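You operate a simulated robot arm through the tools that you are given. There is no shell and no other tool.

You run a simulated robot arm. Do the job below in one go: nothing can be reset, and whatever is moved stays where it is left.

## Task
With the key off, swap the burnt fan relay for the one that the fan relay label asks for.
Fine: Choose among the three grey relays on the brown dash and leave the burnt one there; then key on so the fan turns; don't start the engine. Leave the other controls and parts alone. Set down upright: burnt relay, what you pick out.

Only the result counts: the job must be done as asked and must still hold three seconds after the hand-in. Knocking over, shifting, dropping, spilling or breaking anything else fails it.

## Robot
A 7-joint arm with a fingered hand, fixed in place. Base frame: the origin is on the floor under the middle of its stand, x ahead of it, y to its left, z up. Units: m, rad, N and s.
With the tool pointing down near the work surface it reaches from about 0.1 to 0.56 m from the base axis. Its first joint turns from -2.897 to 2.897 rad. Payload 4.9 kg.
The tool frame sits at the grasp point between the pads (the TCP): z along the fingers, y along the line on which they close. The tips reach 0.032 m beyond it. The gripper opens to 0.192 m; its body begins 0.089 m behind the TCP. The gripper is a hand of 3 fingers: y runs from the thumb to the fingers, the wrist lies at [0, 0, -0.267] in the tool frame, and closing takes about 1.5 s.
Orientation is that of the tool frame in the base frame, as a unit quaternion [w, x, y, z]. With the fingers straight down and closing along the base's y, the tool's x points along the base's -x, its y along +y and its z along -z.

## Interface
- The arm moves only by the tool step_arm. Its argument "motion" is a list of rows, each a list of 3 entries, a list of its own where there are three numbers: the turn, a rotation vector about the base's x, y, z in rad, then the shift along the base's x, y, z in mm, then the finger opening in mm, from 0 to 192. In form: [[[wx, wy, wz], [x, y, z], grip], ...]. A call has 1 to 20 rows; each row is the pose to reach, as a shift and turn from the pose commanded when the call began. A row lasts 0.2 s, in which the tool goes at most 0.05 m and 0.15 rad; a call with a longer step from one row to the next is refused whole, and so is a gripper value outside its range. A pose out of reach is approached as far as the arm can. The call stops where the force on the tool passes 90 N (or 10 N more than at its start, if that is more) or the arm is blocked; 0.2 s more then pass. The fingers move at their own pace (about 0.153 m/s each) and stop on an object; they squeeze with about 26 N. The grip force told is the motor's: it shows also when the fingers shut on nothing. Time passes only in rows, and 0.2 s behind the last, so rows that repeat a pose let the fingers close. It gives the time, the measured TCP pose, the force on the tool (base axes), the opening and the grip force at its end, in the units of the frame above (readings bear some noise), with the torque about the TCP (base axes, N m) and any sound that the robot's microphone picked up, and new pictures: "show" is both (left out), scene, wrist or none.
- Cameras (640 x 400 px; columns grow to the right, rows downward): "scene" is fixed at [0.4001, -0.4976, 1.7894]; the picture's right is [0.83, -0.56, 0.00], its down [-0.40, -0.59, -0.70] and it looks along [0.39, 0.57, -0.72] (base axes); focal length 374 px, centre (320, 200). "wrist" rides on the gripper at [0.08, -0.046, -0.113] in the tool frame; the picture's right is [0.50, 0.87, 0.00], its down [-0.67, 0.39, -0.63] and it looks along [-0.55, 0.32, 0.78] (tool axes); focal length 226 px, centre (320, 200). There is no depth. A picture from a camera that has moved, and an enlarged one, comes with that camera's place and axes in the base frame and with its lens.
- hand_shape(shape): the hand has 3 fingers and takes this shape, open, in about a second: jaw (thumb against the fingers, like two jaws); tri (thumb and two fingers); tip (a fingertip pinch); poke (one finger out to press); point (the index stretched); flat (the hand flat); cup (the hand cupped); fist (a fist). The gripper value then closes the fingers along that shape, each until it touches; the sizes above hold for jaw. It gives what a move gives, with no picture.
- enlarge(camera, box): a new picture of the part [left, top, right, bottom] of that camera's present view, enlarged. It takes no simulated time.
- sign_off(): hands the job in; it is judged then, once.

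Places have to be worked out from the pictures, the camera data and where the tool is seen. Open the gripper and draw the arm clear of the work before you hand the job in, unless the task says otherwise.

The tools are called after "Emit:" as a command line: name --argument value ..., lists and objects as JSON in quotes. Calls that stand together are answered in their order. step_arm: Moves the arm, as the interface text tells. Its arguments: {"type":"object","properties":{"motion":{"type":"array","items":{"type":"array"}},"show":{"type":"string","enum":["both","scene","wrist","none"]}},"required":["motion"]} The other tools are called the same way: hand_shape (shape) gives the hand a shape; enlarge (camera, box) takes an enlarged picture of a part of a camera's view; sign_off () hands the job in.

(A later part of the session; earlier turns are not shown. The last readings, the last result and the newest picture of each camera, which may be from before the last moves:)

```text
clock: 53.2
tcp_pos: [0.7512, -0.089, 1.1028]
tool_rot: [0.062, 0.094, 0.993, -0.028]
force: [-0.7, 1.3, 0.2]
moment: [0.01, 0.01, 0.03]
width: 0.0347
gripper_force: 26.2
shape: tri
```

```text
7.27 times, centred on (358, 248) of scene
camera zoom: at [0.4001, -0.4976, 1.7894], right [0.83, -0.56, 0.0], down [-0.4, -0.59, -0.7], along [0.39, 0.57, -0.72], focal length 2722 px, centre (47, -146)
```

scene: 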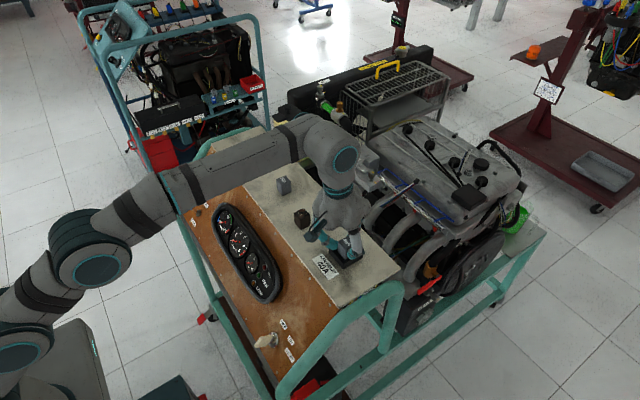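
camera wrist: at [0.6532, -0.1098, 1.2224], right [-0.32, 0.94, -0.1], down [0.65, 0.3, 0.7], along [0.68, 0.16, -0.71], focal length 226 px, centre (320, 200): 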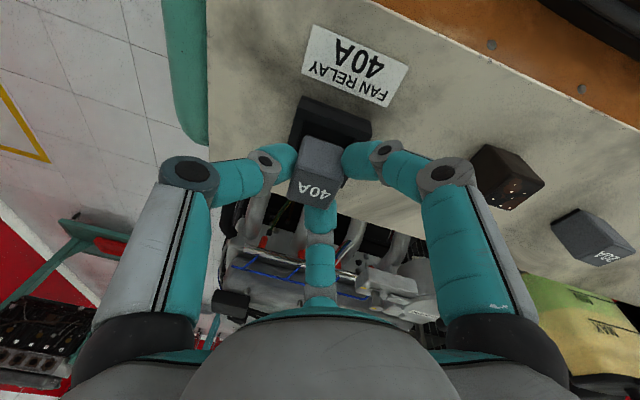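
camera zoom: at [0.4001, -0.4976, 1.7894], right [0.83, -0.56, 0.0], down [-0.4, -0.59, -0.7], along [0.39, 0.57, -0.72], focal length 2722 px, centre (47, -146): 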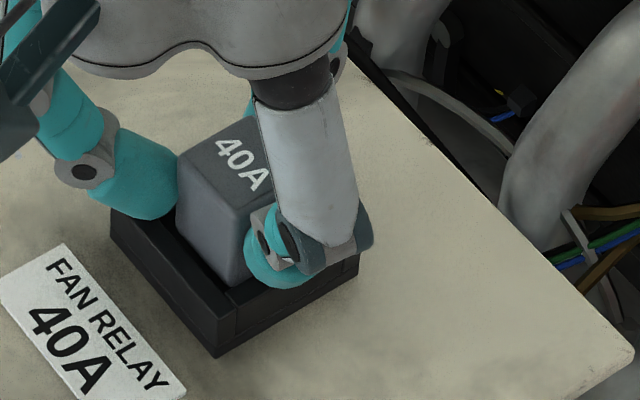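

Still free at TCP z≈1.1025. I lower another 2 mm.

Emit:
step_arm --motion '[[[0, 0, 0], [0, 0, -1], 15], [[0, 0, 0], [0, 0, -2], 15], [[0, 0, 0], [0, 0, -2], 15]]' --show "both"

Emit:
enlarge --camera "scene" --box '[330, 220, 385, 275]'

Emit:
enlarge --camera "wrist" --box '[260, 80, 380, 215]'

```text
clock: 54.0
tcp_pos: [0.7525, -0.0891, 1.101]
tool_rot: [0.062, 0.093, 0.993, -0.027]
force: [0.8, 0.0, -0.4]
moment: [0.02, -0.01, 0.0]
width: 0.0342
gripper_force: 25.7
shape: tri
camera wrist: at [0.6533, -0.1119, 1.2041], right [-0.32, 0.94, -0.1], down [0.65, 0.3, 0.7], along [0.68, 0.16, -0.71], focal length 226 px, centre (320, 200)
```

scene: 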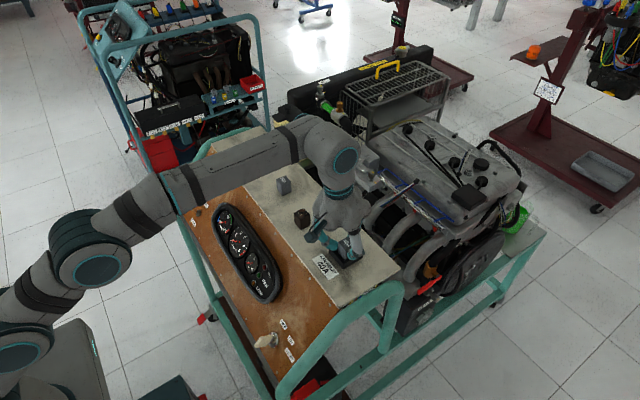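
wrist: 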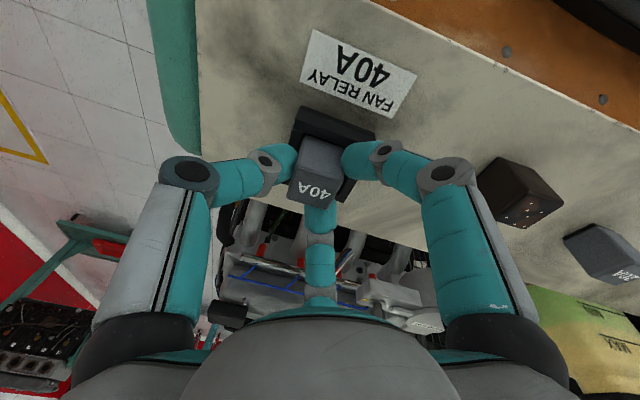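

```text
7.27 times, centred on (358, 248) of scene
camera zoom: at [0.4001, -0.4976, 1.7894], right [0.83, -0.56, 0.0], down [-0.4, -0.59, -0.7], along [0.39, 0.57, -0.72], focal length 2722 px, centre (47, -146)
```

zoom: 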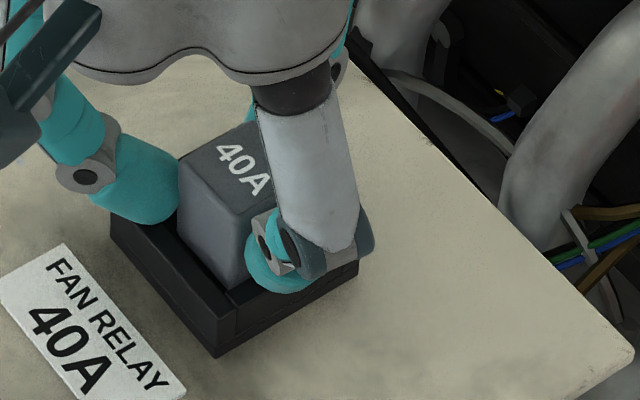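

```text
2.96 times, centred on (320, 148) of wrist
camera zoom: at [0.6533, -0.1119, 1.2041], right [-0.32, 0.94, -0.1], down [0.65, 0.3, 0.7], along [0.68, 0.16, -0.71], focal length 670 px, centre (320, 356)
```

zoom: 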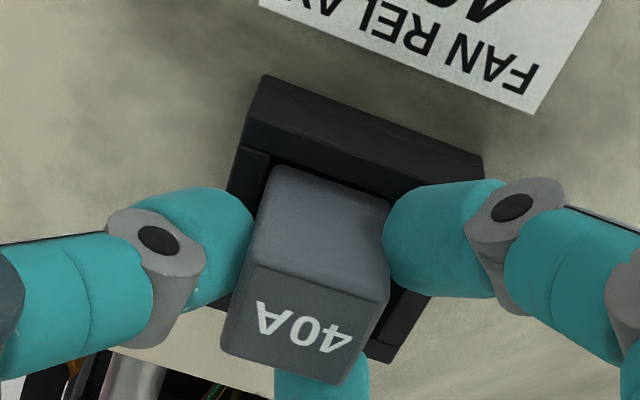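

Still no reaction at z≈1.1005; the relay probably slid up a little in the fingers during the earlier touch. I continue 1 mm at a time.

Emit:
step_arm --motion '[[[0, 0, 0], [0, 0, -1], 15], [[0, 0, 0], [0, 0, -1.5], 15], [[0, 0, 0], [0, 0, -1.5], 15]]' --show "none"

```text
clock: 54.8
tcp_pos: [0.7523, -0.0872, 1.0987]
tool_rot: [0.062, 0.094, 0.993, -0.028]
force: [-1.0, -0.1, 0.6]
moment: [-0.02, 0.04, -0.01]
width: 0.0345
gripper_force: 26.1
shape: tri
```

Emit:
step_arm --motion '[[[0, 0, 0], [0, 0, -1], 15], [[0, 0, 0], [0, 0, -1], 15]]' --show "scene"

Emit:
enlarge --camera "scene" --box '[338, 226, 378, 266]'

```text
clock: 55.4
tcp_pos: [0.7523, -0.0883, 1.0977]
tool_rot: [0.062, 0.094, 0.993, -0.027]
force: [0.2, 0.7, 0.9]
moment: [-0.03, 0.0, 0.02]
width: 0.0344
gripper_force: 26.1
shape: tri
```

scene: 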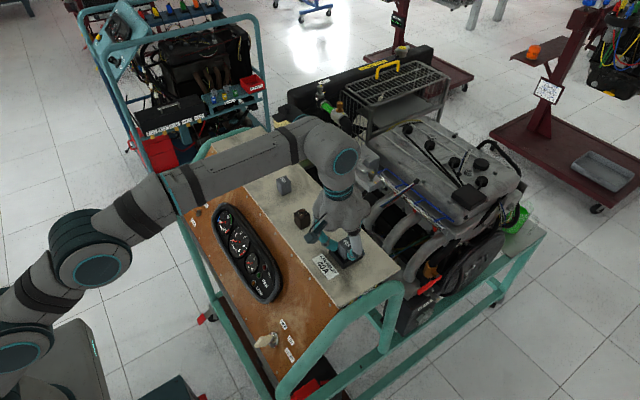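

```text
10.00 times, centred on (358, 246) of scene
camera zoom: at [0.4001, -0.4976, 1.7894], right [0.83, -0.56, 0.0], down [-0.4, -0.59, -0.7], along [0.39, 0.57, -0.72], focal length 3743 px, centre (-60, -260)
```

zoom: 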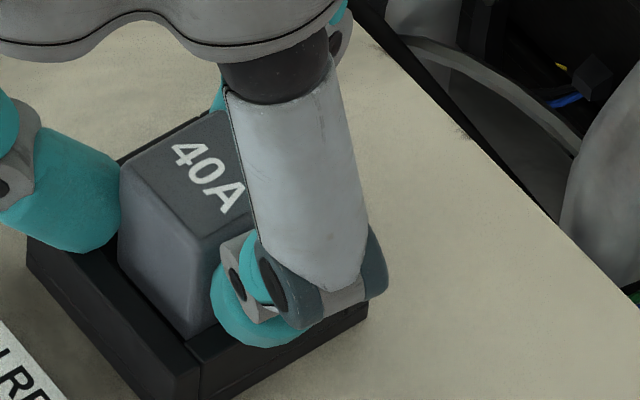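

I take a wrist close-up to triangulate how deep the relay sits now.

Emit:
step_arm --motion '[[[0, 0, 0], [0, 0, 0], 15]]' --show "wrist"

Emit:
enlarge --camera "wrist" --box '[270, 90, 370, 210]'

Emit:
enlarge --camera "scene" --box '[346, 232, 370, 256]'

```text
clock: 55.8
tcp_pos: [0.7527, -0.0894, 1.0987]
tool_rot: [0.062, 0.093, 0.993, -0.028]
force: [-0.1, 0.1, -0.1]
moment: [-0.02, 0.02, 0.01]
width: 0.0342
gripper_force: 26.2
shape: tri
camera wrist: at [0.6537, -0.1112, 1.2015], right [-0.32, 0.94, -0.1], down [0.65, 0.3, 0.7], along [0.68, 0.16, -0.71], focal length 226 px, centre (320, 200)
```

wrist: 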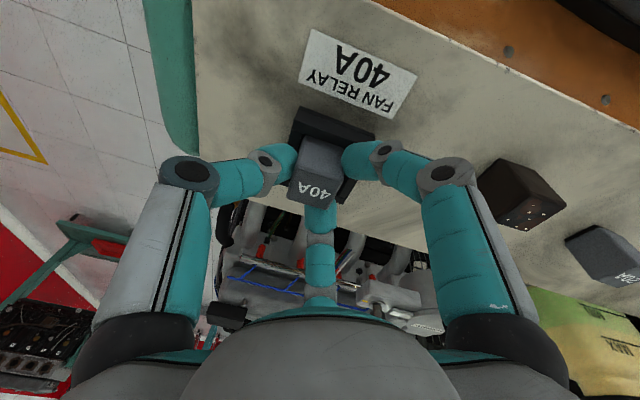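

```text
3.33 times, centred on (320, 150) of wrist
camera zoom: at [0.6537, -0.1112, 1.2015], right [-0.32, 0.94, -0.1], down [0.65, 0.3, 0.7], along [0.68, 0.16, -0.71], focal length 754 px, centre (320, 367)
```

zoom: 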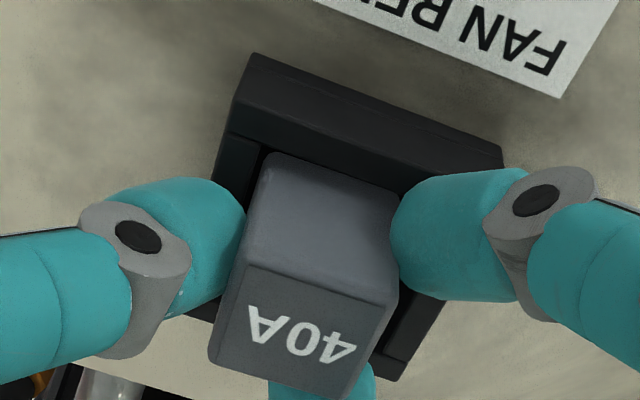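

```text
16.00 times, centred on (358, 244) of scene
camera zoom: at [0.4001, -0.4976, 1.7894], right [0.83, -0.56, 0.0], down [-0.4, -0.59, -0.7], along [0.39, 0.57, -0.72], focal length 5989 px, centre (-288, -504)
```

zoom: 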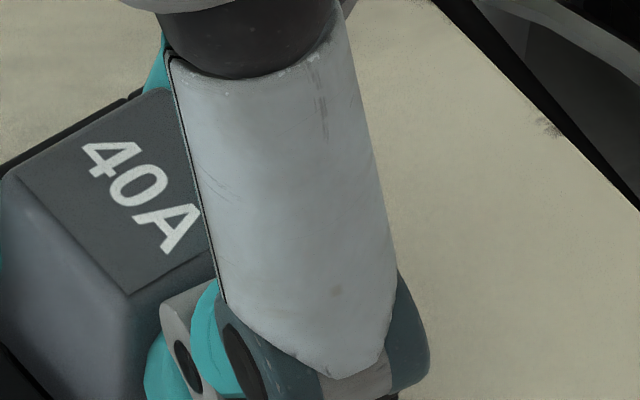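

Triangulating the lettering gives the relay's top at z≈1.096, so it seems 3–4 mm above the seated level. I lower 2 mm more, watching for either the floor or a finger on the rim.

Emit:
step_arm --motion '[[[0, 0, 0], [0, 0, -1], 15], [[0, 0, 0], [0, 0, -2], 15], [[0, 0, 0], [0, 0, -2], 15]]' --show "none"

```text
clock: 56.6
tcp_pos: [0.7537, -0.0891, 1.0967]
tool_rot: [0.063, 0.094, 0.993, -0.028]
force: [1.6, 1.1, 5.4]
moment: [0.01, 0.06, -0.01]
width: 0.0333
gripper_force: 25.7
shape: tri
```

A 5 N contact appears. I look closely to see what is touching.

Emit:
enlarge --camera "scene" --box '[330, 222, 385, 272]'

Emit:
enlarge --camera "wrist" --box '[250, 80, 390, 215]'

```text
8.00 times, centred on (358, 247) of scene
camera zoom: at [0.4001, -0.4976, 1.7894], right [0.83, -0.56, 0.0], down [-0.4, -0.59, -0.7], along [0.39, 0.57, -0.72], focal length 2994 px, centre (20, -176)
```

zoom: 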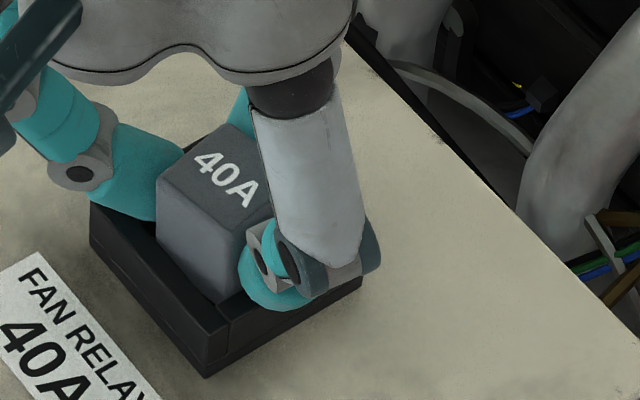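

```text
2.96 times, centred on (320, 148) of wrist
camera zoom: at [0.6544, -0.1116, 1.1998], right [-0.32, 0.94, -0.1], down [0.65, 0.3, 0.7], along [0.69, 0.16, -0.71], focal length 670 px, centre (320, 356)
```

zoom: 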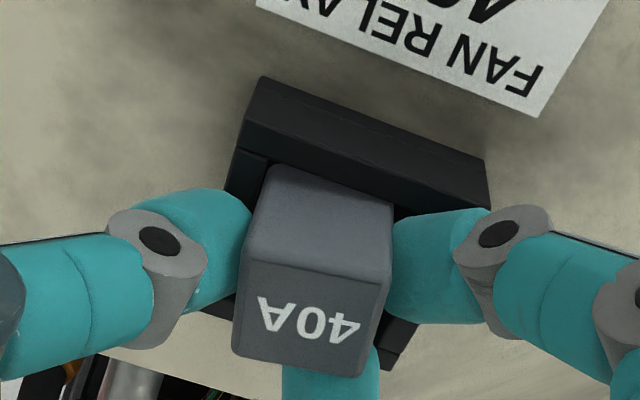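

The relay is inside the well and touching down. I release it gently so it settles flat on the socket floor.

Emit:
step_arm --motion '[[[0, 0, 0], [0, 0, 0], 37], [[0, 0, 0], [0, 0, 0], 42], [[0, 0, 0], [0, 0, 0], 50], [[0, 0, 0], [0, 0, 1], 65], [[0, 0, 0], [0, 0, 2], 80], [[0, 0, 0], [0, 0, 2], 80]]' --show "both"

Emit:
enlarge --camera "scene" --box '[330, 222, 385, 272]'

Emit:
enlarge --camera "wrist" --box '[250, 80, 390, 215]'

```text
clock: 58.0
tcp_pos: [0.7534, -0.089, 1.0998]
tool_rot: [0.062, 0.094, 0.993, -0.027]
force: [0.4, -0.7, 6.0]
moment: [0.11, 0.18, -0.03]
width: 0.0785
gripper_force: 0.1
shape: tri
camera wrist: at [0.6539, -0.1115, 1.2023], right [-0.32, 0.94, -0.1], down [0.65, 0.3, 0.7], along [0.69, 0.16, -0.71], focal length 226 px, centre (320, 200)
```

scene: 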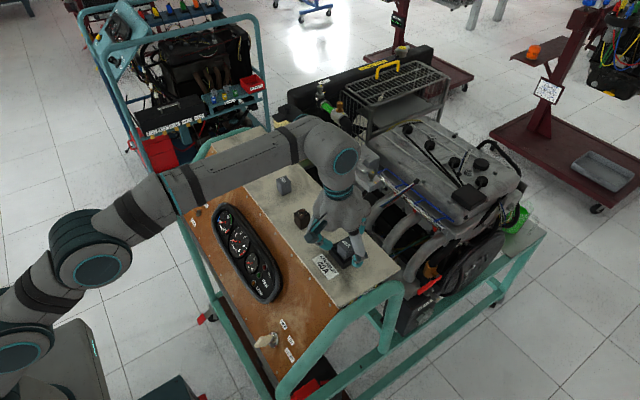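
wrist: 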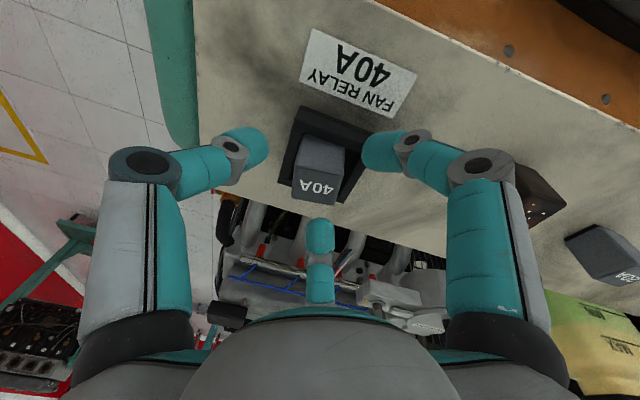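

```text
8.00 times, centred on (358, 247) of scene
camera zoom: at [0.4001, -0.4976, 1.7894], right [0.83, -0.56, 0.0], down [-0.4, -0.59, -0.7], along [0.39, 0.57, -0.72], focal length 2994 px, centre (20, -176)
```

zoom: 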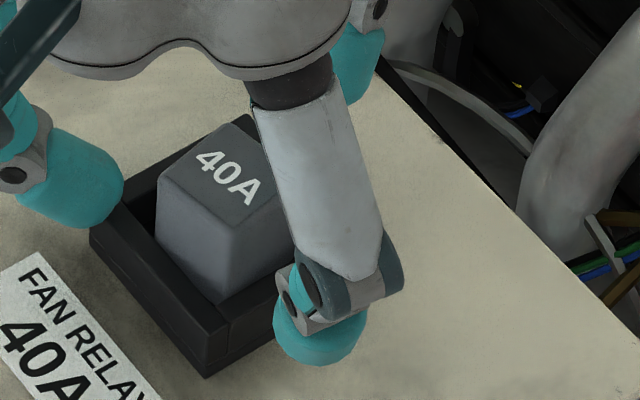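

```text
2.96 times, centred on (320, 148) of wrist
camera zoom: at [0.6539, -0.1115, 1.2023], right [-0.32, 0.94, -0.1], down [0.65, 0.3, 0.7], along [0.69, 0.16, -0.71], focal length 670 px, centre (320, 356)
```

zoom: 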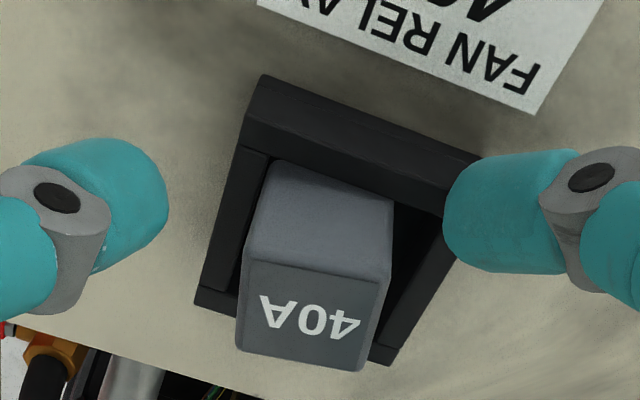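

The relay is released and stands in the well, but one finger presses lightly on the rim. I rise straight up to clear and inspect the seating.

Emit:
step_arm --motion '[[[0, 0, 0], [0, 0, 8], 85], [[0, 0, 0], [0, 0, 18], 90], [[0, 0, 0], [-3, 0, 30], 90], [[0, 0, 0], [-15, 0, 45], 90], [[0, 0, 0], [-30, 0, 65], 90], [[0, 0, 0], [-50, 0, 85], 90], [[0, 0, 0], [-50, 0, 85], 90]]' --show "both"

Emit:
enlarge --camera "scene" --box '[330, 222, 385, 272]'

Emit:
enlarge --camera "wrist" --box '[250, 80, 390, 215]'

```text
clock: 59.6
tcp_pos: [0.7037, -0.0877, 1.1841]
tool_rot: [0.063, 0.094, 0.993, -0.027]
force: [-0.1, 0.3, -0.1]
moment: [-0.01, -0.04, 0.03]
width: 0.0895
gripper_force: 0.0
shape: tri
camera wrist: at [0.6036, -0.1112, 1.2885], right [-0.32, 0.94, -0.1], down [0.65, 0.3, 0.7], along [0.68, 0.16, -0.71], focal length 226 px, centre (320, 200)
```

scene: 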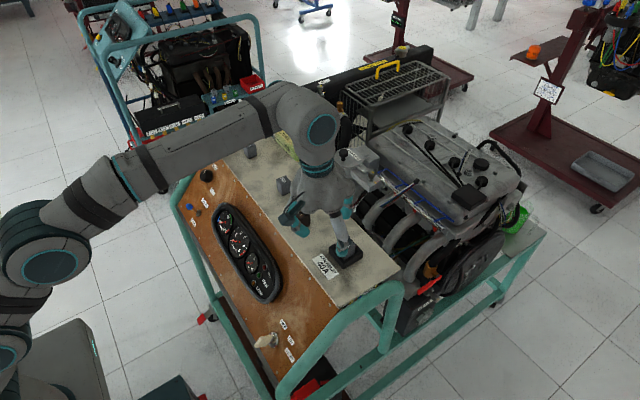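
wrist: 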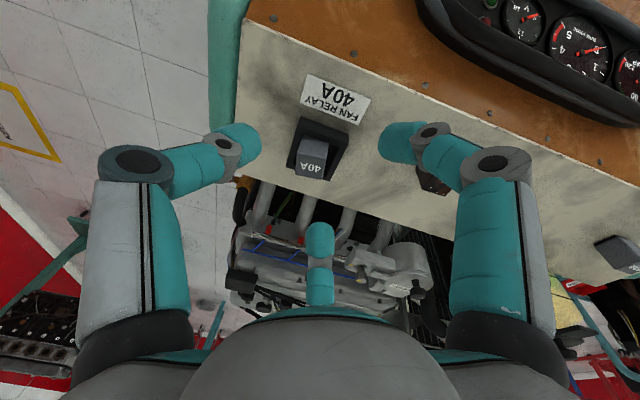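

```text
8.00 times, centred on (358, 247) of scene
camera zoom: at [0.4001, -0.4976, 1.7894], right [0.83, -0.56, 0.0], down [-0.4, -0.59, -0.7], along [0.39, 0.57, -0.72], focal length 2994 px, centre (20, -176)
```

zoom: 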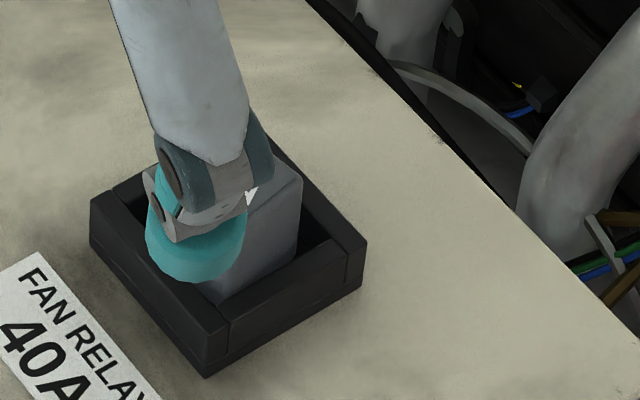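

```text
2.96 times, centred on (320, 148) of wrist
camera zoom: at [0.6036, -0.1112, 1.2885], right [-0.32, 0.94, -0.1], down [0.65, 0.3, 0.7], along [0.68, 0.16, -0.71], focal length 670 px, centre (320, 356)
```

zoom: 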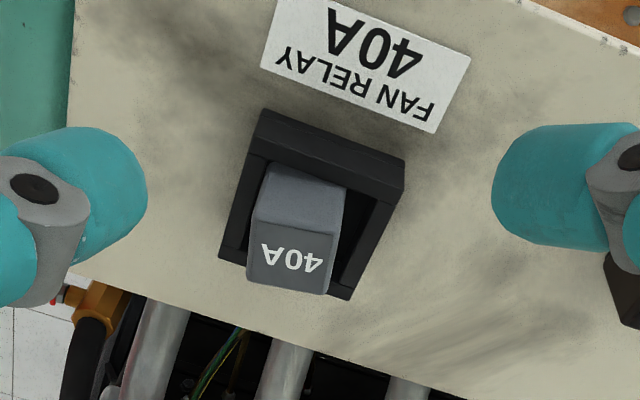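

I move the hand aside in +y so the fixed camera gets an unobstructed view of the socket.

Emit:
step_arm --motion '[[[0, 0, 0], [-20, 30, 20], 90], [[0, 0, 0], [-40, 70, 40], 90], [[0, 0, 0], [-60, 110, 60], 90], [[0, 0, 0], [-60, 110, 60], 90]]' --show "both"

Emit:
enlarge --camera "scene" --box '[330, 222, 385, 272]'

Emit:
enlarge --camera "wrist" --box '[150, 50, 290, 190]'

```text
clock: 60.6
tcp_pos: [0.6427, 0.02, 1.245]
tool_rot: [0.062, 0.094, 0.993, -0.028]
force: [0.4, -0.3, -0.1]
moment: [0.01, -0.03, 0.01]
width: 0.0898
gripper_force: 0.1
shape: tri
camera wrist: at [0.5431, -0.0029, 1.3484], right [-0.32, 0.94, -0.1], down [0.65, 0.3, 0.7], along [0.68, 0.16, -0.71], focal length 226 px, centre (320, 200)
```

scene: 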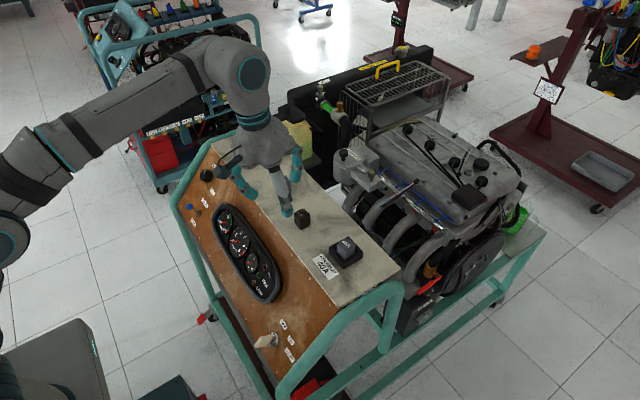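
wrist: 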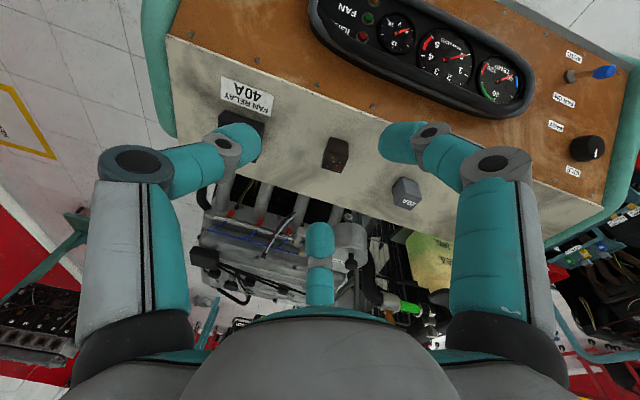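

```text
8.00 times, centred on (358, 247) of scene
camera zoom: at [0.4001, -0.4976, 1.7894], right [0.83, -0.56, 0.0], down [-0.4, -0.59, -0.7], along [0.39, 0.57, -0.72], focal length 2994 px, centre (20, -176)
```

zoom: 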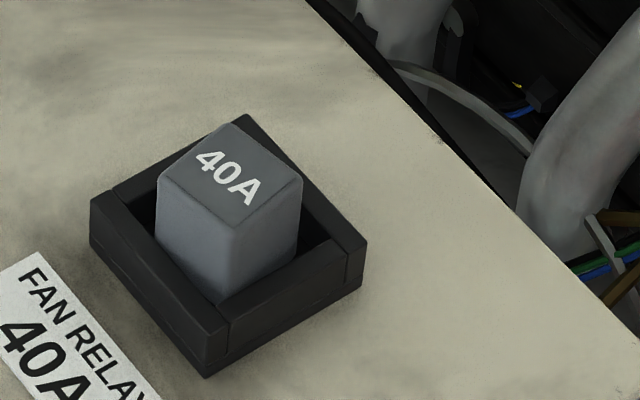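

```text
2.86 times, centred on (220, 120) of wrist
camera zoom: at [0.5431, -0.0029, 1.3484], right [-0.32, 0.94, -0.1], down [0.65, 0.3, 0.7], along [0.68, 0.16, -0.71], focal length 646 px, centre (606, 429)
```

zoom: 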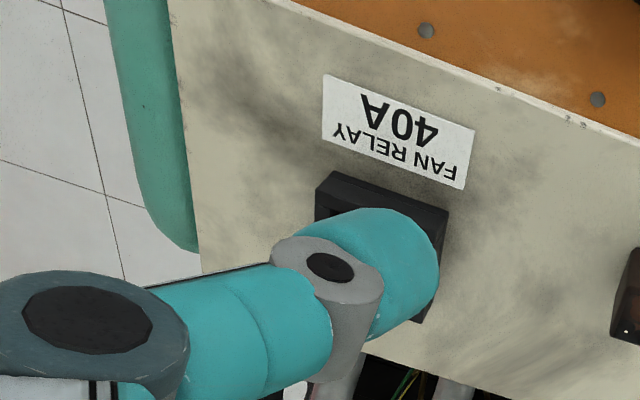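

The 40A relay stands upright on the socket floor, but about 5 mm off centre and yawed roughly 10°. I return above it with the hand squared up to centre it by a gentle symmetric pinch.

Emit:
step_arm --motion '[[[0.011, 0.005, 0.048], [20, -35, -20], 90], [[0.022, 0.01, 0.095], [45, -70, -45], 90], [[0.034, 0.015, 0.143], [75, -100, -75], 85], [[0.045, 0.02, 0.19], [100, -105, -95], 80], [[0.045, 0.02, 0.19], [110, -105, -105], 80], [[0.045, 0.02, 0.19], [110, -105, -105], 80]]' --show "both"

Emit:
enlarge --camera "wrist" --box '[250, 70, 390, 190]'

```text
refused: row 3 steps farther than a row can; nothing moved
```

```text
3.33 times, centred on (320, 130) of wrist
camera zoom: at [0.5431, -0.0029, 1.3484], right [-0.32, 0.94, -0.1], down [0.65, 0.3, 0.7], along [0.68, 0.16, -0.71], focal length 754 px, centre (320, 433)
```

zoom: 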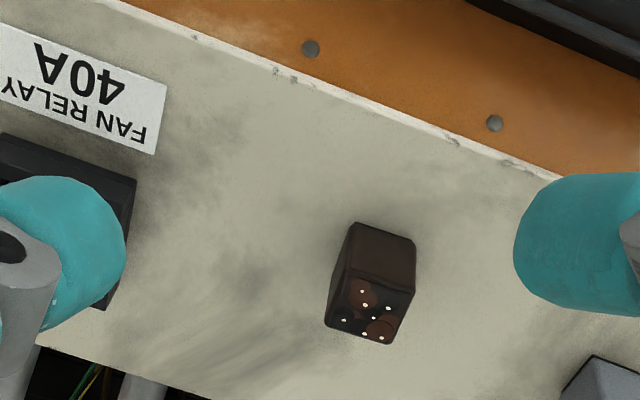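

One row stepped a bit too far; nothing moved. I repeat it with smaller steps.

Emit:
step_arm --motion '[[[0.009, 0.004, 0.038], [15, -25, -15], 90], [[0.018, 0.008, 0.076], [32, -52, -32], 90], [[0.027, 0.012, 0.114], [52, -80, -52], 90], [[0.036, 0.016, 0.152], [72, -100, -72], 85], [[0.045, 0.02, 0.19], [95, -105, -92], 80], [[0.045, 0.02, 0.19], [110, -105, -105], 80], [[0.045, 0.02, 0.19], [110, -105, -105], 80]]' --show "both"

Emit:
enlarge --camera "wrist" --box '[250, 70, 390, 190]'

```text
clock: 62.2
tcp_pos: [0.7539, -0.0847, 1.1385]
tool_rot: [0.052, 0.0, 0.999, 0.0]
force: [0.5, 0.1, -0.7]
moment: [-0.03, -0.05, 0.01]
width: 0.0803
gripper_force: 0.0
shape: tri
camera wrist: at [0.6625, -0.1301, 1.2421], right [-0.5, 0.87, -0.05], down [0.6, 0.39, 0.7], along [0.63, 0.32, -0.71], focal length 226 px, centre (320, 200)
```

scene: 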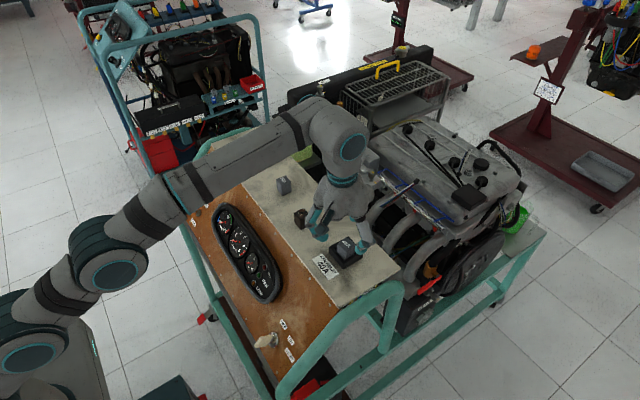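
wrist: 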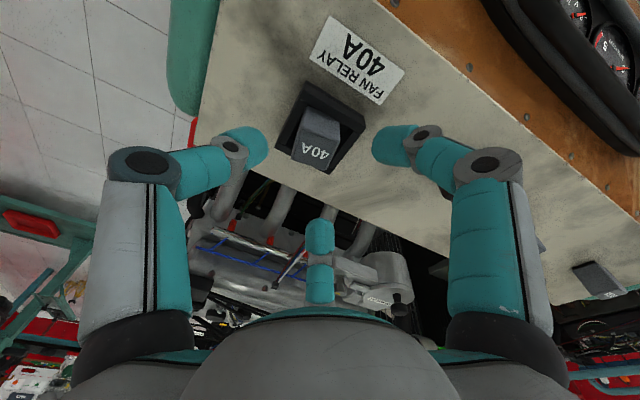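

```text
3.33 times, centred on (320, 130) of wrist
camera zoom: at [0.6625, -0.1301, 1.2421], right [-0.5, 0.87, -0.05], down [0.6, 0.39, 0.7], along [0.63, 0.32, -0.71], focal length 754 px, centre (320, 433)
```

zoom: 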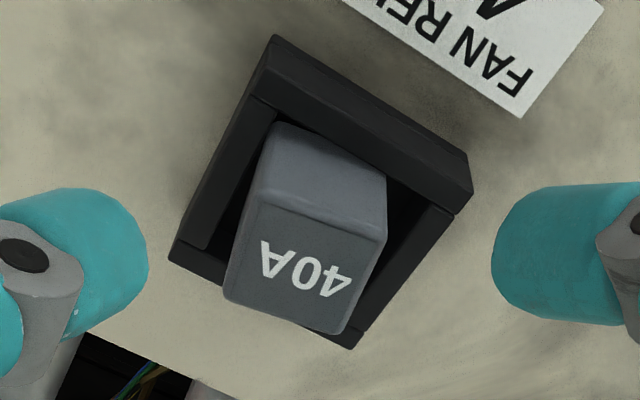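

Seen squarely, the relay's centre is about (0.749, −0.094) with +0.2 rad yaw. I match the hand's yaw to it above, so that I can grip it squarely and then bring it to the socket's centre.

Emit:
step_arm --motion '[[[0, 0, 0.1], [-4, -3, 0], 80], [[0, 0, 0.2], [-8, -6, -4], 80], [[0, 0, 0.2], [-8, -6, -8], 80], [[0, 0, 0.2], [-8, -6, -8], 80]]' --show "wrist"

Emit:
enlarge --camera "wrist" --box '[250, 70, 390, 190]'

Emit:
enlarge --camera "scene" --box '[310, 200, 400, 275]'

```text
clock: 63.2
tcp_pos: [0.7462, -0.0906, 1.1302]
tool_rot: [0.052, -0.099, 0.994, 0.005]
force: [-0.2, 0.0, -0.1]
moment: [0.02, 0.01, 0.0]
width: 0.0801
gripper_force: 0.2
shape: tri
camera wrist: at [0.6654, -0.1533, 1.234], right [-0.66, 0.75, -0.05], down [0.51, 0.5, 0.7], along [0.55, 0.43, -0.71], focal length 226 px, centre (320, 200)
```

wrist: 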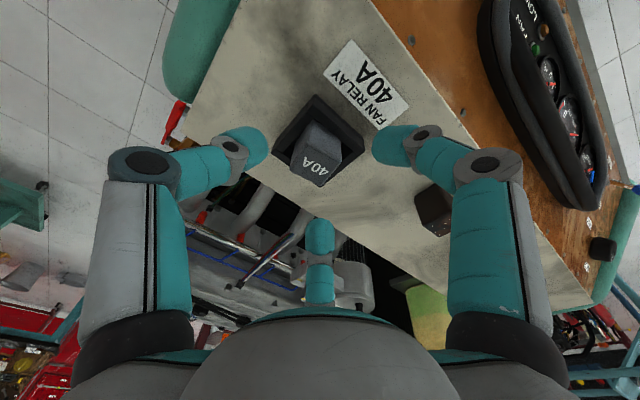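

```text
3.33 times, centred on (320, 130) of wrist
camera zoom: at [0.6654, -0.1533, 1.234], right [-0.66, 0.75, -0.05], down [0.51, 0.5, 0.7], along [0.55, 0.43, -0.71], focal length 754 px, centre (320, 433)
```

zoom: 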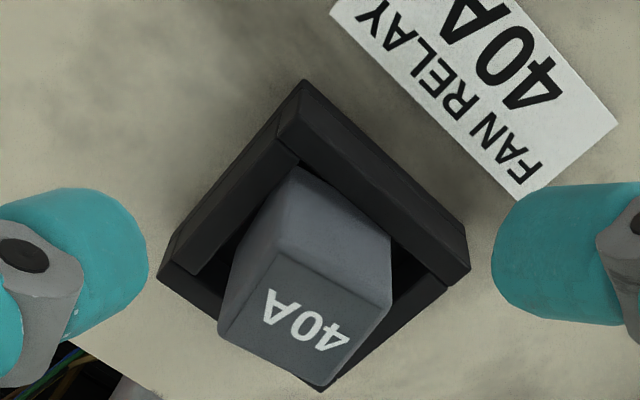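

```text
5.33 times, centred on (355, 238) of scene
camera zoom: at [0.4001, -0.4976, 1.7894], right [0.83, -0.56, 0.0], down [-0.4, -0.59, -0.7], along [0.39, 0.57, -0.72], focal length 1996 px, centre (133, 0)
```

zoom: 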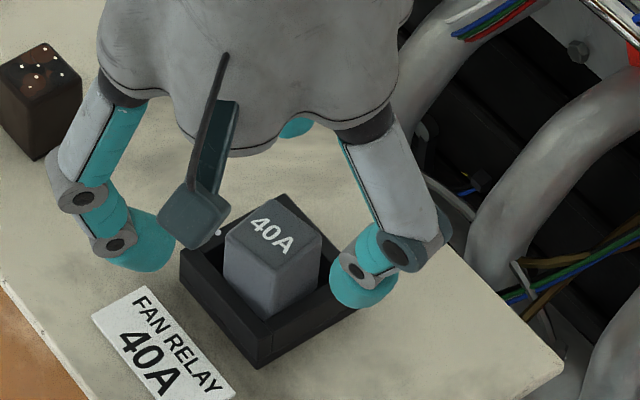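

The hand's yaw now matches the relay and its centre lies on the tool axis. I descend to the same grip height as before (TCP z≈1.104).

Emit:
step_arm --motion '[[[0, 0, 0], [0, -1, -9], 80], [[0, 0, 0], [0, -1, -18], 80], [[0, 0, 0], [0, -1, -25], 80], [[0, 0, 0], [0, -1, -25], 80]]' --show "wrist"

Emit:
enlarge --camera "wrist" --box '[250, 80, 390, 200]'

Emit:
enlarge --camera "scene" --box '[310, 200, 400, 275]'

```text
clock: 64.2
tcp_pos: [0.7451, -0.0918, 1.1053]
tool_rot: [0.053, -0.099, 0.994, 0.005]
force: [0.3, 0.0, 0.1]
moment: [-0.02, -0.01, 0.03]
width: 0.0802
gripper_force: 0.1
shape: tri
camera wrist: at [0.6655, -0.1547, 1.2091], right [-0.66, 0.75, -0.05], down [0.51, 0.5, 0.7], along [0.55, 0.43, -0.71], focal length 226 px, centre (320, 200)
```

wrist: 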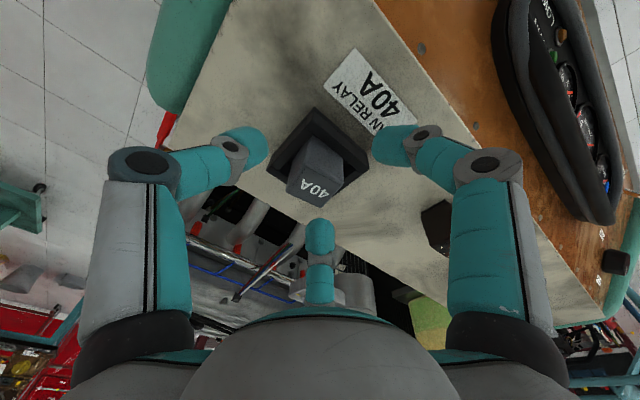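

```text
3.33 times, centred on (320, 140) of wrist
camera zoom: at [0.6655, -0.1547, 1.2091], right [-0.66, 0.75, -0.05], down [0.51, 0.5, 0.7], along [0.55, 0.43, -0.71], focal length 754 px, centre (320, 400)
```

zoom: 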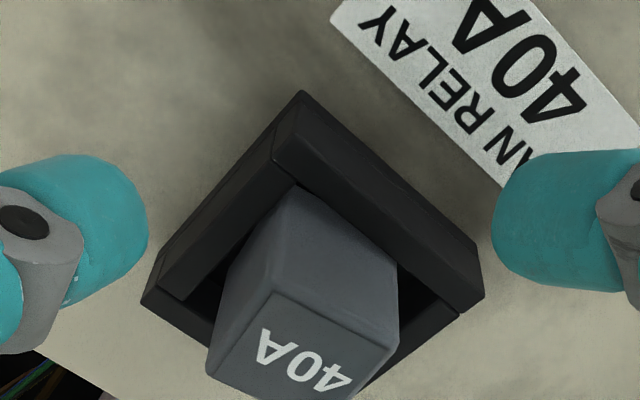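

```text
5.33 times, centred on (355, 238) of scene
camera zoom: at [0.4001, -0.4976, 1.7894], right [0.83, -0.56, 0.0], down [-0.4, -0.59, -0.7], along [0.39, 0.57, -0.72], focal length 1996 px, centre (133, 0)
```

zoom: 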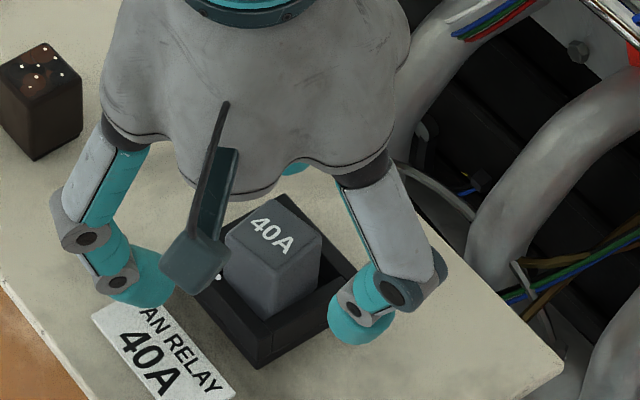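

All clear. I close gently on the relay.

Emit:
step_arm --motion '[[[0, 0, 0], [0, 0, 0], 60], [[0, 0, 0], [0, 0, 0], 50], [[0, 0, 0], [0, 0, 0], 42], [[0, 0, 0], [0, 0, 0], 38], [[0, 0, 0], [0, 0, 0], 35], [[0, 0, 0], [0, 0, 0], 32], [[0, 0, 0], [0, 0, 0], 30]]' --show "wrist"

Emit:
enlarge --camera "wrist" --box '[250, 80, 390, 215]'

Emit:
enlarge --camera "scene" --box '[330, 222, 385, 272]'

```text
clock: 65.8
tcp_pos: [0.7454, -0.0907, 1.106]
tool_rot: [0.052, -0.1, 0.994, 0.006]
force: [0.5, -0.1, -0.8]
moment: [0.0, -0.05, -0.05]
width: 0.032
gripper_force: 25.8
shape: tri
camera wrist: at [0.6655, -0.1547, 1.2089], right [-0.66, 0.75, -0.05], down [0.51, 0.5, 0.7], along [0.55, 0.43, -0.71], focal length 226 px, centre (320, 200)
```

wrist: 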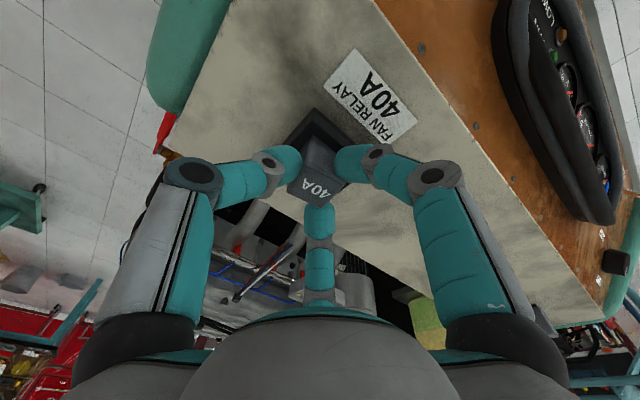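

```text
2.96 times, centred on (320, 148) of wrist
camera zoom: at [0.6655, -0.1547, 1.2089], right [-0.66, 0.75, -0.05], down [0.51, 0.5, 0.7], along [0.55, 0.43, -0.71], focal length 670 px, centre (320, 356)
```

zoom: 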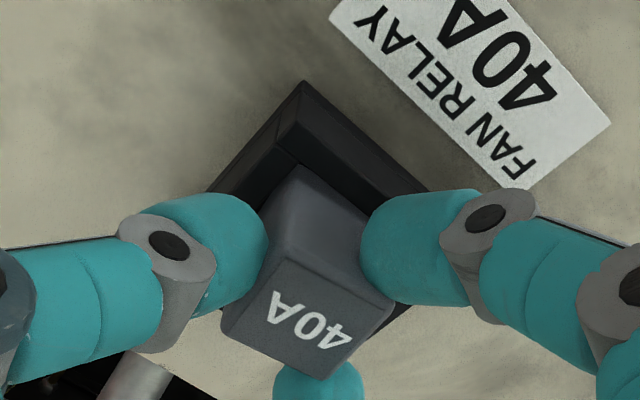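

```text
8.00 times, centred on (358, 247) of scene
camera zoom: at [0.4001, -0.4976, 1.7894], right [0.83, -0.56, 0.0], down [-0.4, -0.59, -0.7], along [0.39, 0.57, -0.72], focal length 2994 px, centre (20, -176)
```

zoom: 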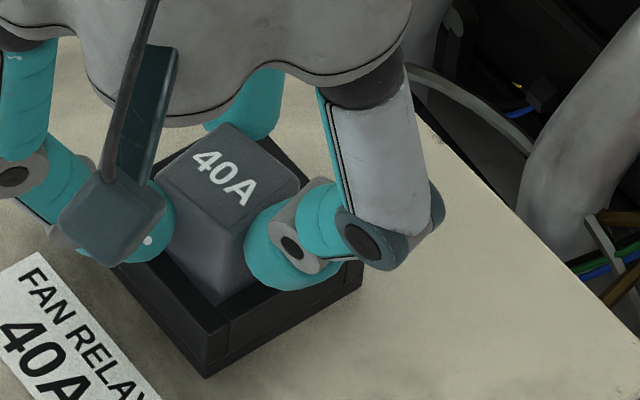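

Gripped squarely. I lift 2 mm, rotate −0.2 rad and shift about 9/7 mm so its centre comes over the socket's centre.

Emit:
step_arm --motion '[[[0, 0, 0], [0, 0, 1.5], 25], [[0, 0, 0], [0, 0, 3], 25], [[0, 0, -0.07], [3, 2.5, 3], 25], [[0, 0, -0.14], [6, 5, 3], 25], [[0, 0, -0.2], [9.3, 7, 3], 25], [[0, 0, -0.2], [9.3, 7, 3], 25]]' --show "both"

Emit:
enlarge --camera "wrist" --box '[250, 80, 390, 215]'

Emit:
enlarge --camera "scene" --box '[330, 222, 385, 272]'

```text
clock: 67.2
tcp_pos: [0.7541, -0.0854, 1.1077]
tool_rot: [0.053, 0.0, 0.999, 0.0]
force: [0.0, 0.0, -0.6]
moment: [0.02, -0.02, -0.01]
width: 0.0322
gripper_force: 26.0
shape: tri
camera wrist: at [0.6633, -0.1299, 1.2122], right [-0.5, 0.87, -0.05], down [0.6, 0.39, 0.7], along [0.63, 0.32, -0.71], focal length 226 px, centre (320, 200)
```

scene: 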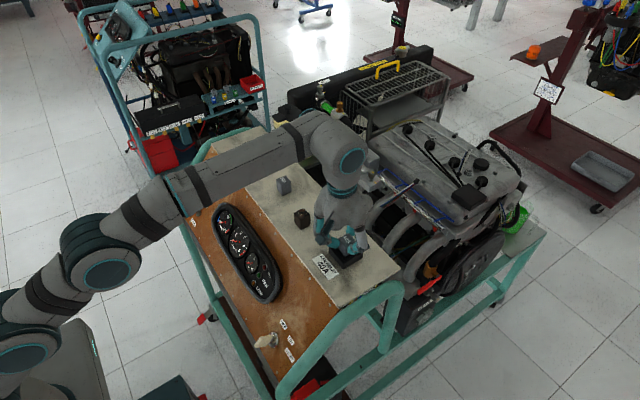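
wrist: 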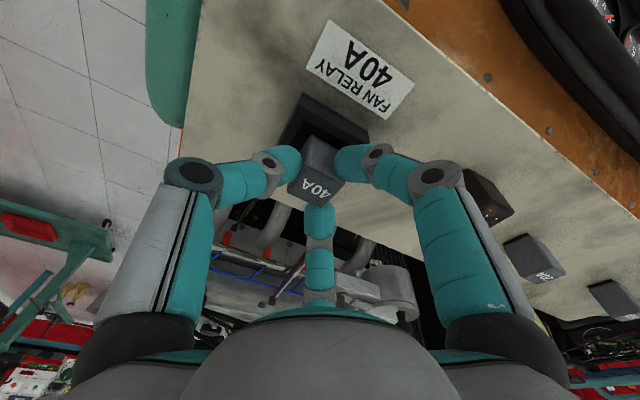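

```text
2.96 times, centred on (320, 148) of wrist
camera zoom: at [0.6633, -0.1299, 1.2122], right [-0.5, 0.87, -0.05], down [0.6, 0.39, 0.7], along [0.63, 0.32, -0.71], focal length 670 px, centre (320, 356)
```

zoom: 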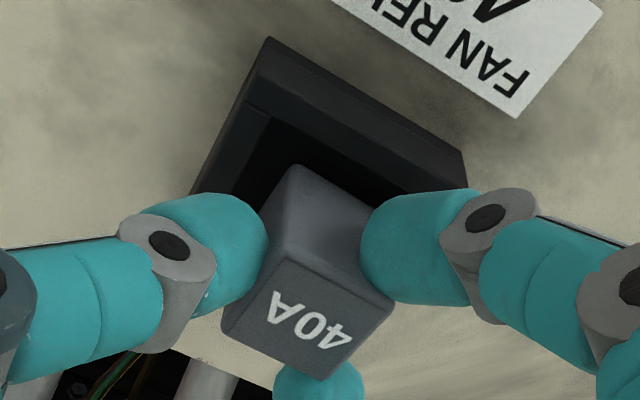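

```text
8.00 times, centred on (358, 247) of scene
camera zoom: at [0.4001, -0.4976, 1.7894], right [0.83, -0.56, 0.0], down [-0.4, -0.59, -0.7], along [0.39, 0.57, -0.72], focal length 2994 px, centre (20, -176)
```

zoom: 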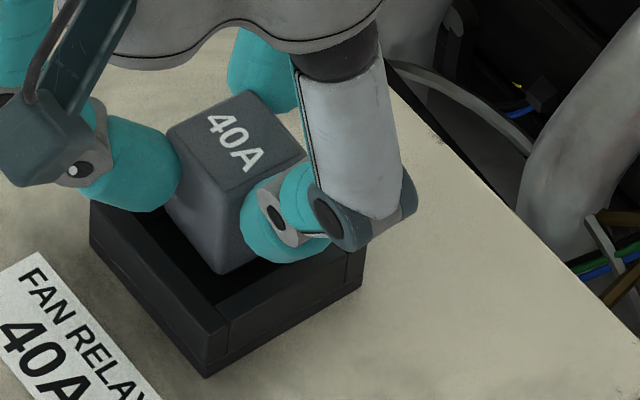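

The relay is now square with the socket. I compare its position in the fixed view with that of the original relay, so I zoom in further to measure the remaining offset.

Emit:
enlarge --camera "scene" --box '[330, 222, 380, 272]'

Emit:
enlarge --camera "scene" --box '[340, 230, 374, 260]'

```text
8.00 times, centred on (355, 247) of scene
camera zoom: at [0.4001, -0.4976, 1.7894], right [0.83, -0.56, 0.0], down [-0.4, -0.59, -0.7], along [0.39, 0.57, -0.72], focal length 2994 px, centre (40, -176)
```

zoom: 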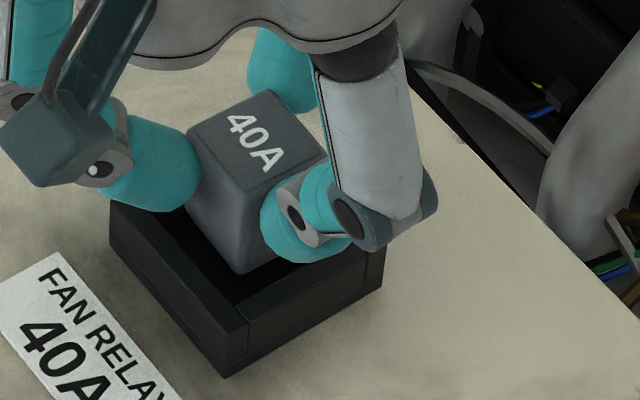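

```text
13.33 times, centred on (357, 245) of scene
camera zoom: at [0.4001, -0.4976, 1.7894], right [0.83, -0.56, 0.0], down [-0.4, -0.59, -0.7], along [0.39, 0.57, -0.72], focal length 4991 px, centre (-173, -400)
```

zoom: 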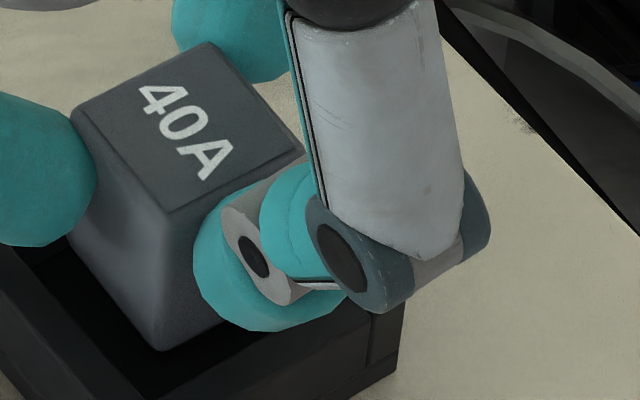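

Compared with the old relay's seat it is about 4.5 mm too far in +x and 4.8 mm in +y. I shift it by that amount, then lower the 3 mm back to the floor.

Emit:
step_arm --motion '[[[0, 0, 0], [-2.5, -2.5, 0], 25], [[0, 0, 0], [-4.5, -4.8, 0], 25], [[0, 0, 0], [-4.5, -4.8, -1.5], 25], [[0, 0, 0], [-4.5, -4.8, -2.5], 25], [[0, 0, 0], [-4.5, -4.8, -2.5], 25]]' --show "both"

Emit:
enlarge --camera "scene" --box '[340, 230, 374, 260]'

Emit:
enlarge --camera "wrist" --box '[250, 80, 390, 215]'

```text
clock: 68.4
tcp_pos: [0.7501, -0.089, 1.1055]
tool_rot: [0.053, 0.001, 0.999, 0.0]
force: [0.2, -0.6, 0.2]
moment: [0.01, 0.01, 0.03]
width: 0.0321
gripper_force: 26.1
shape: tri
camera wrist: at [0.6588, -0.1344, 1.2092], right [-0.5, 0.87, -0.05], down [0.6, 0.39, 0.7], along [0.63, 0.32, -0.71], focal length 226 px, centre (320, 200)
```

scene: 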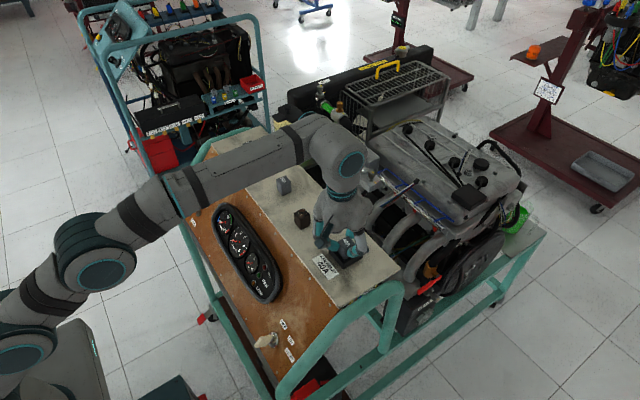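
wrist: 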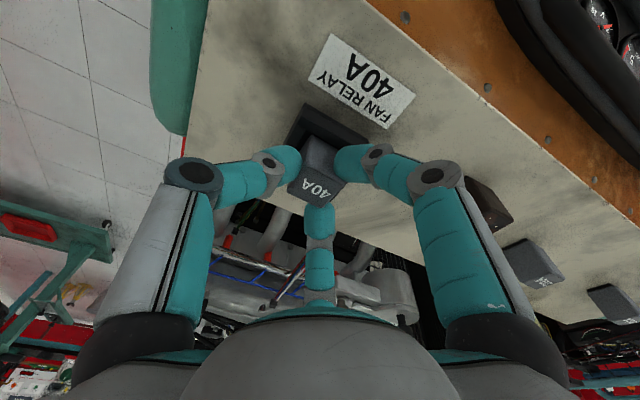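

```text
13.33 times, centred on (357, 245) of scene
camera zoom: at [0.4001, -0.4976, 1.7894], right [0.83, -0.56, 0.0], down [-0.4, -0.59, -0.7], along [0.39, 0.57, -0.72], focal length 4991 px, centre (-173, -400)
```

zoom: 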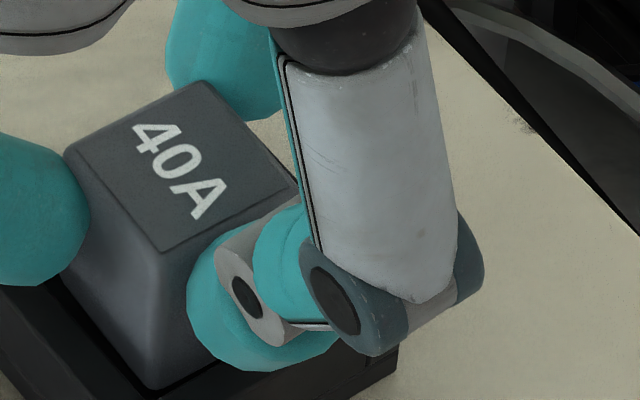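

```text
2.96 times, centred on (320, 148) of wrist
camera zoom: at [0.6588, -0.1344, 1.2092], right [-0.5, 0.87, -0.05], down [0.6, 0.39, 0.7], along [0.63, 0.32, -0.71], focal length 670 px, centre (320, 356)
```

zoom: 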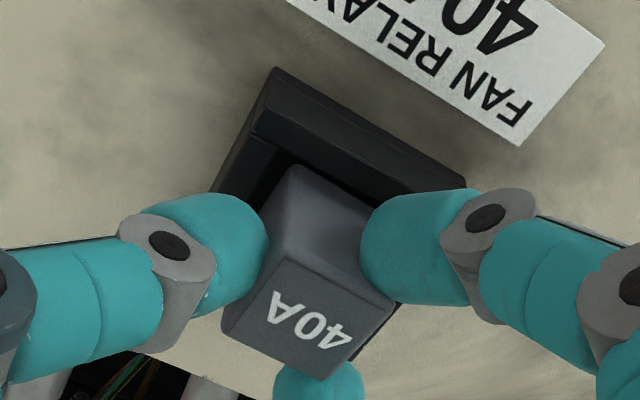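

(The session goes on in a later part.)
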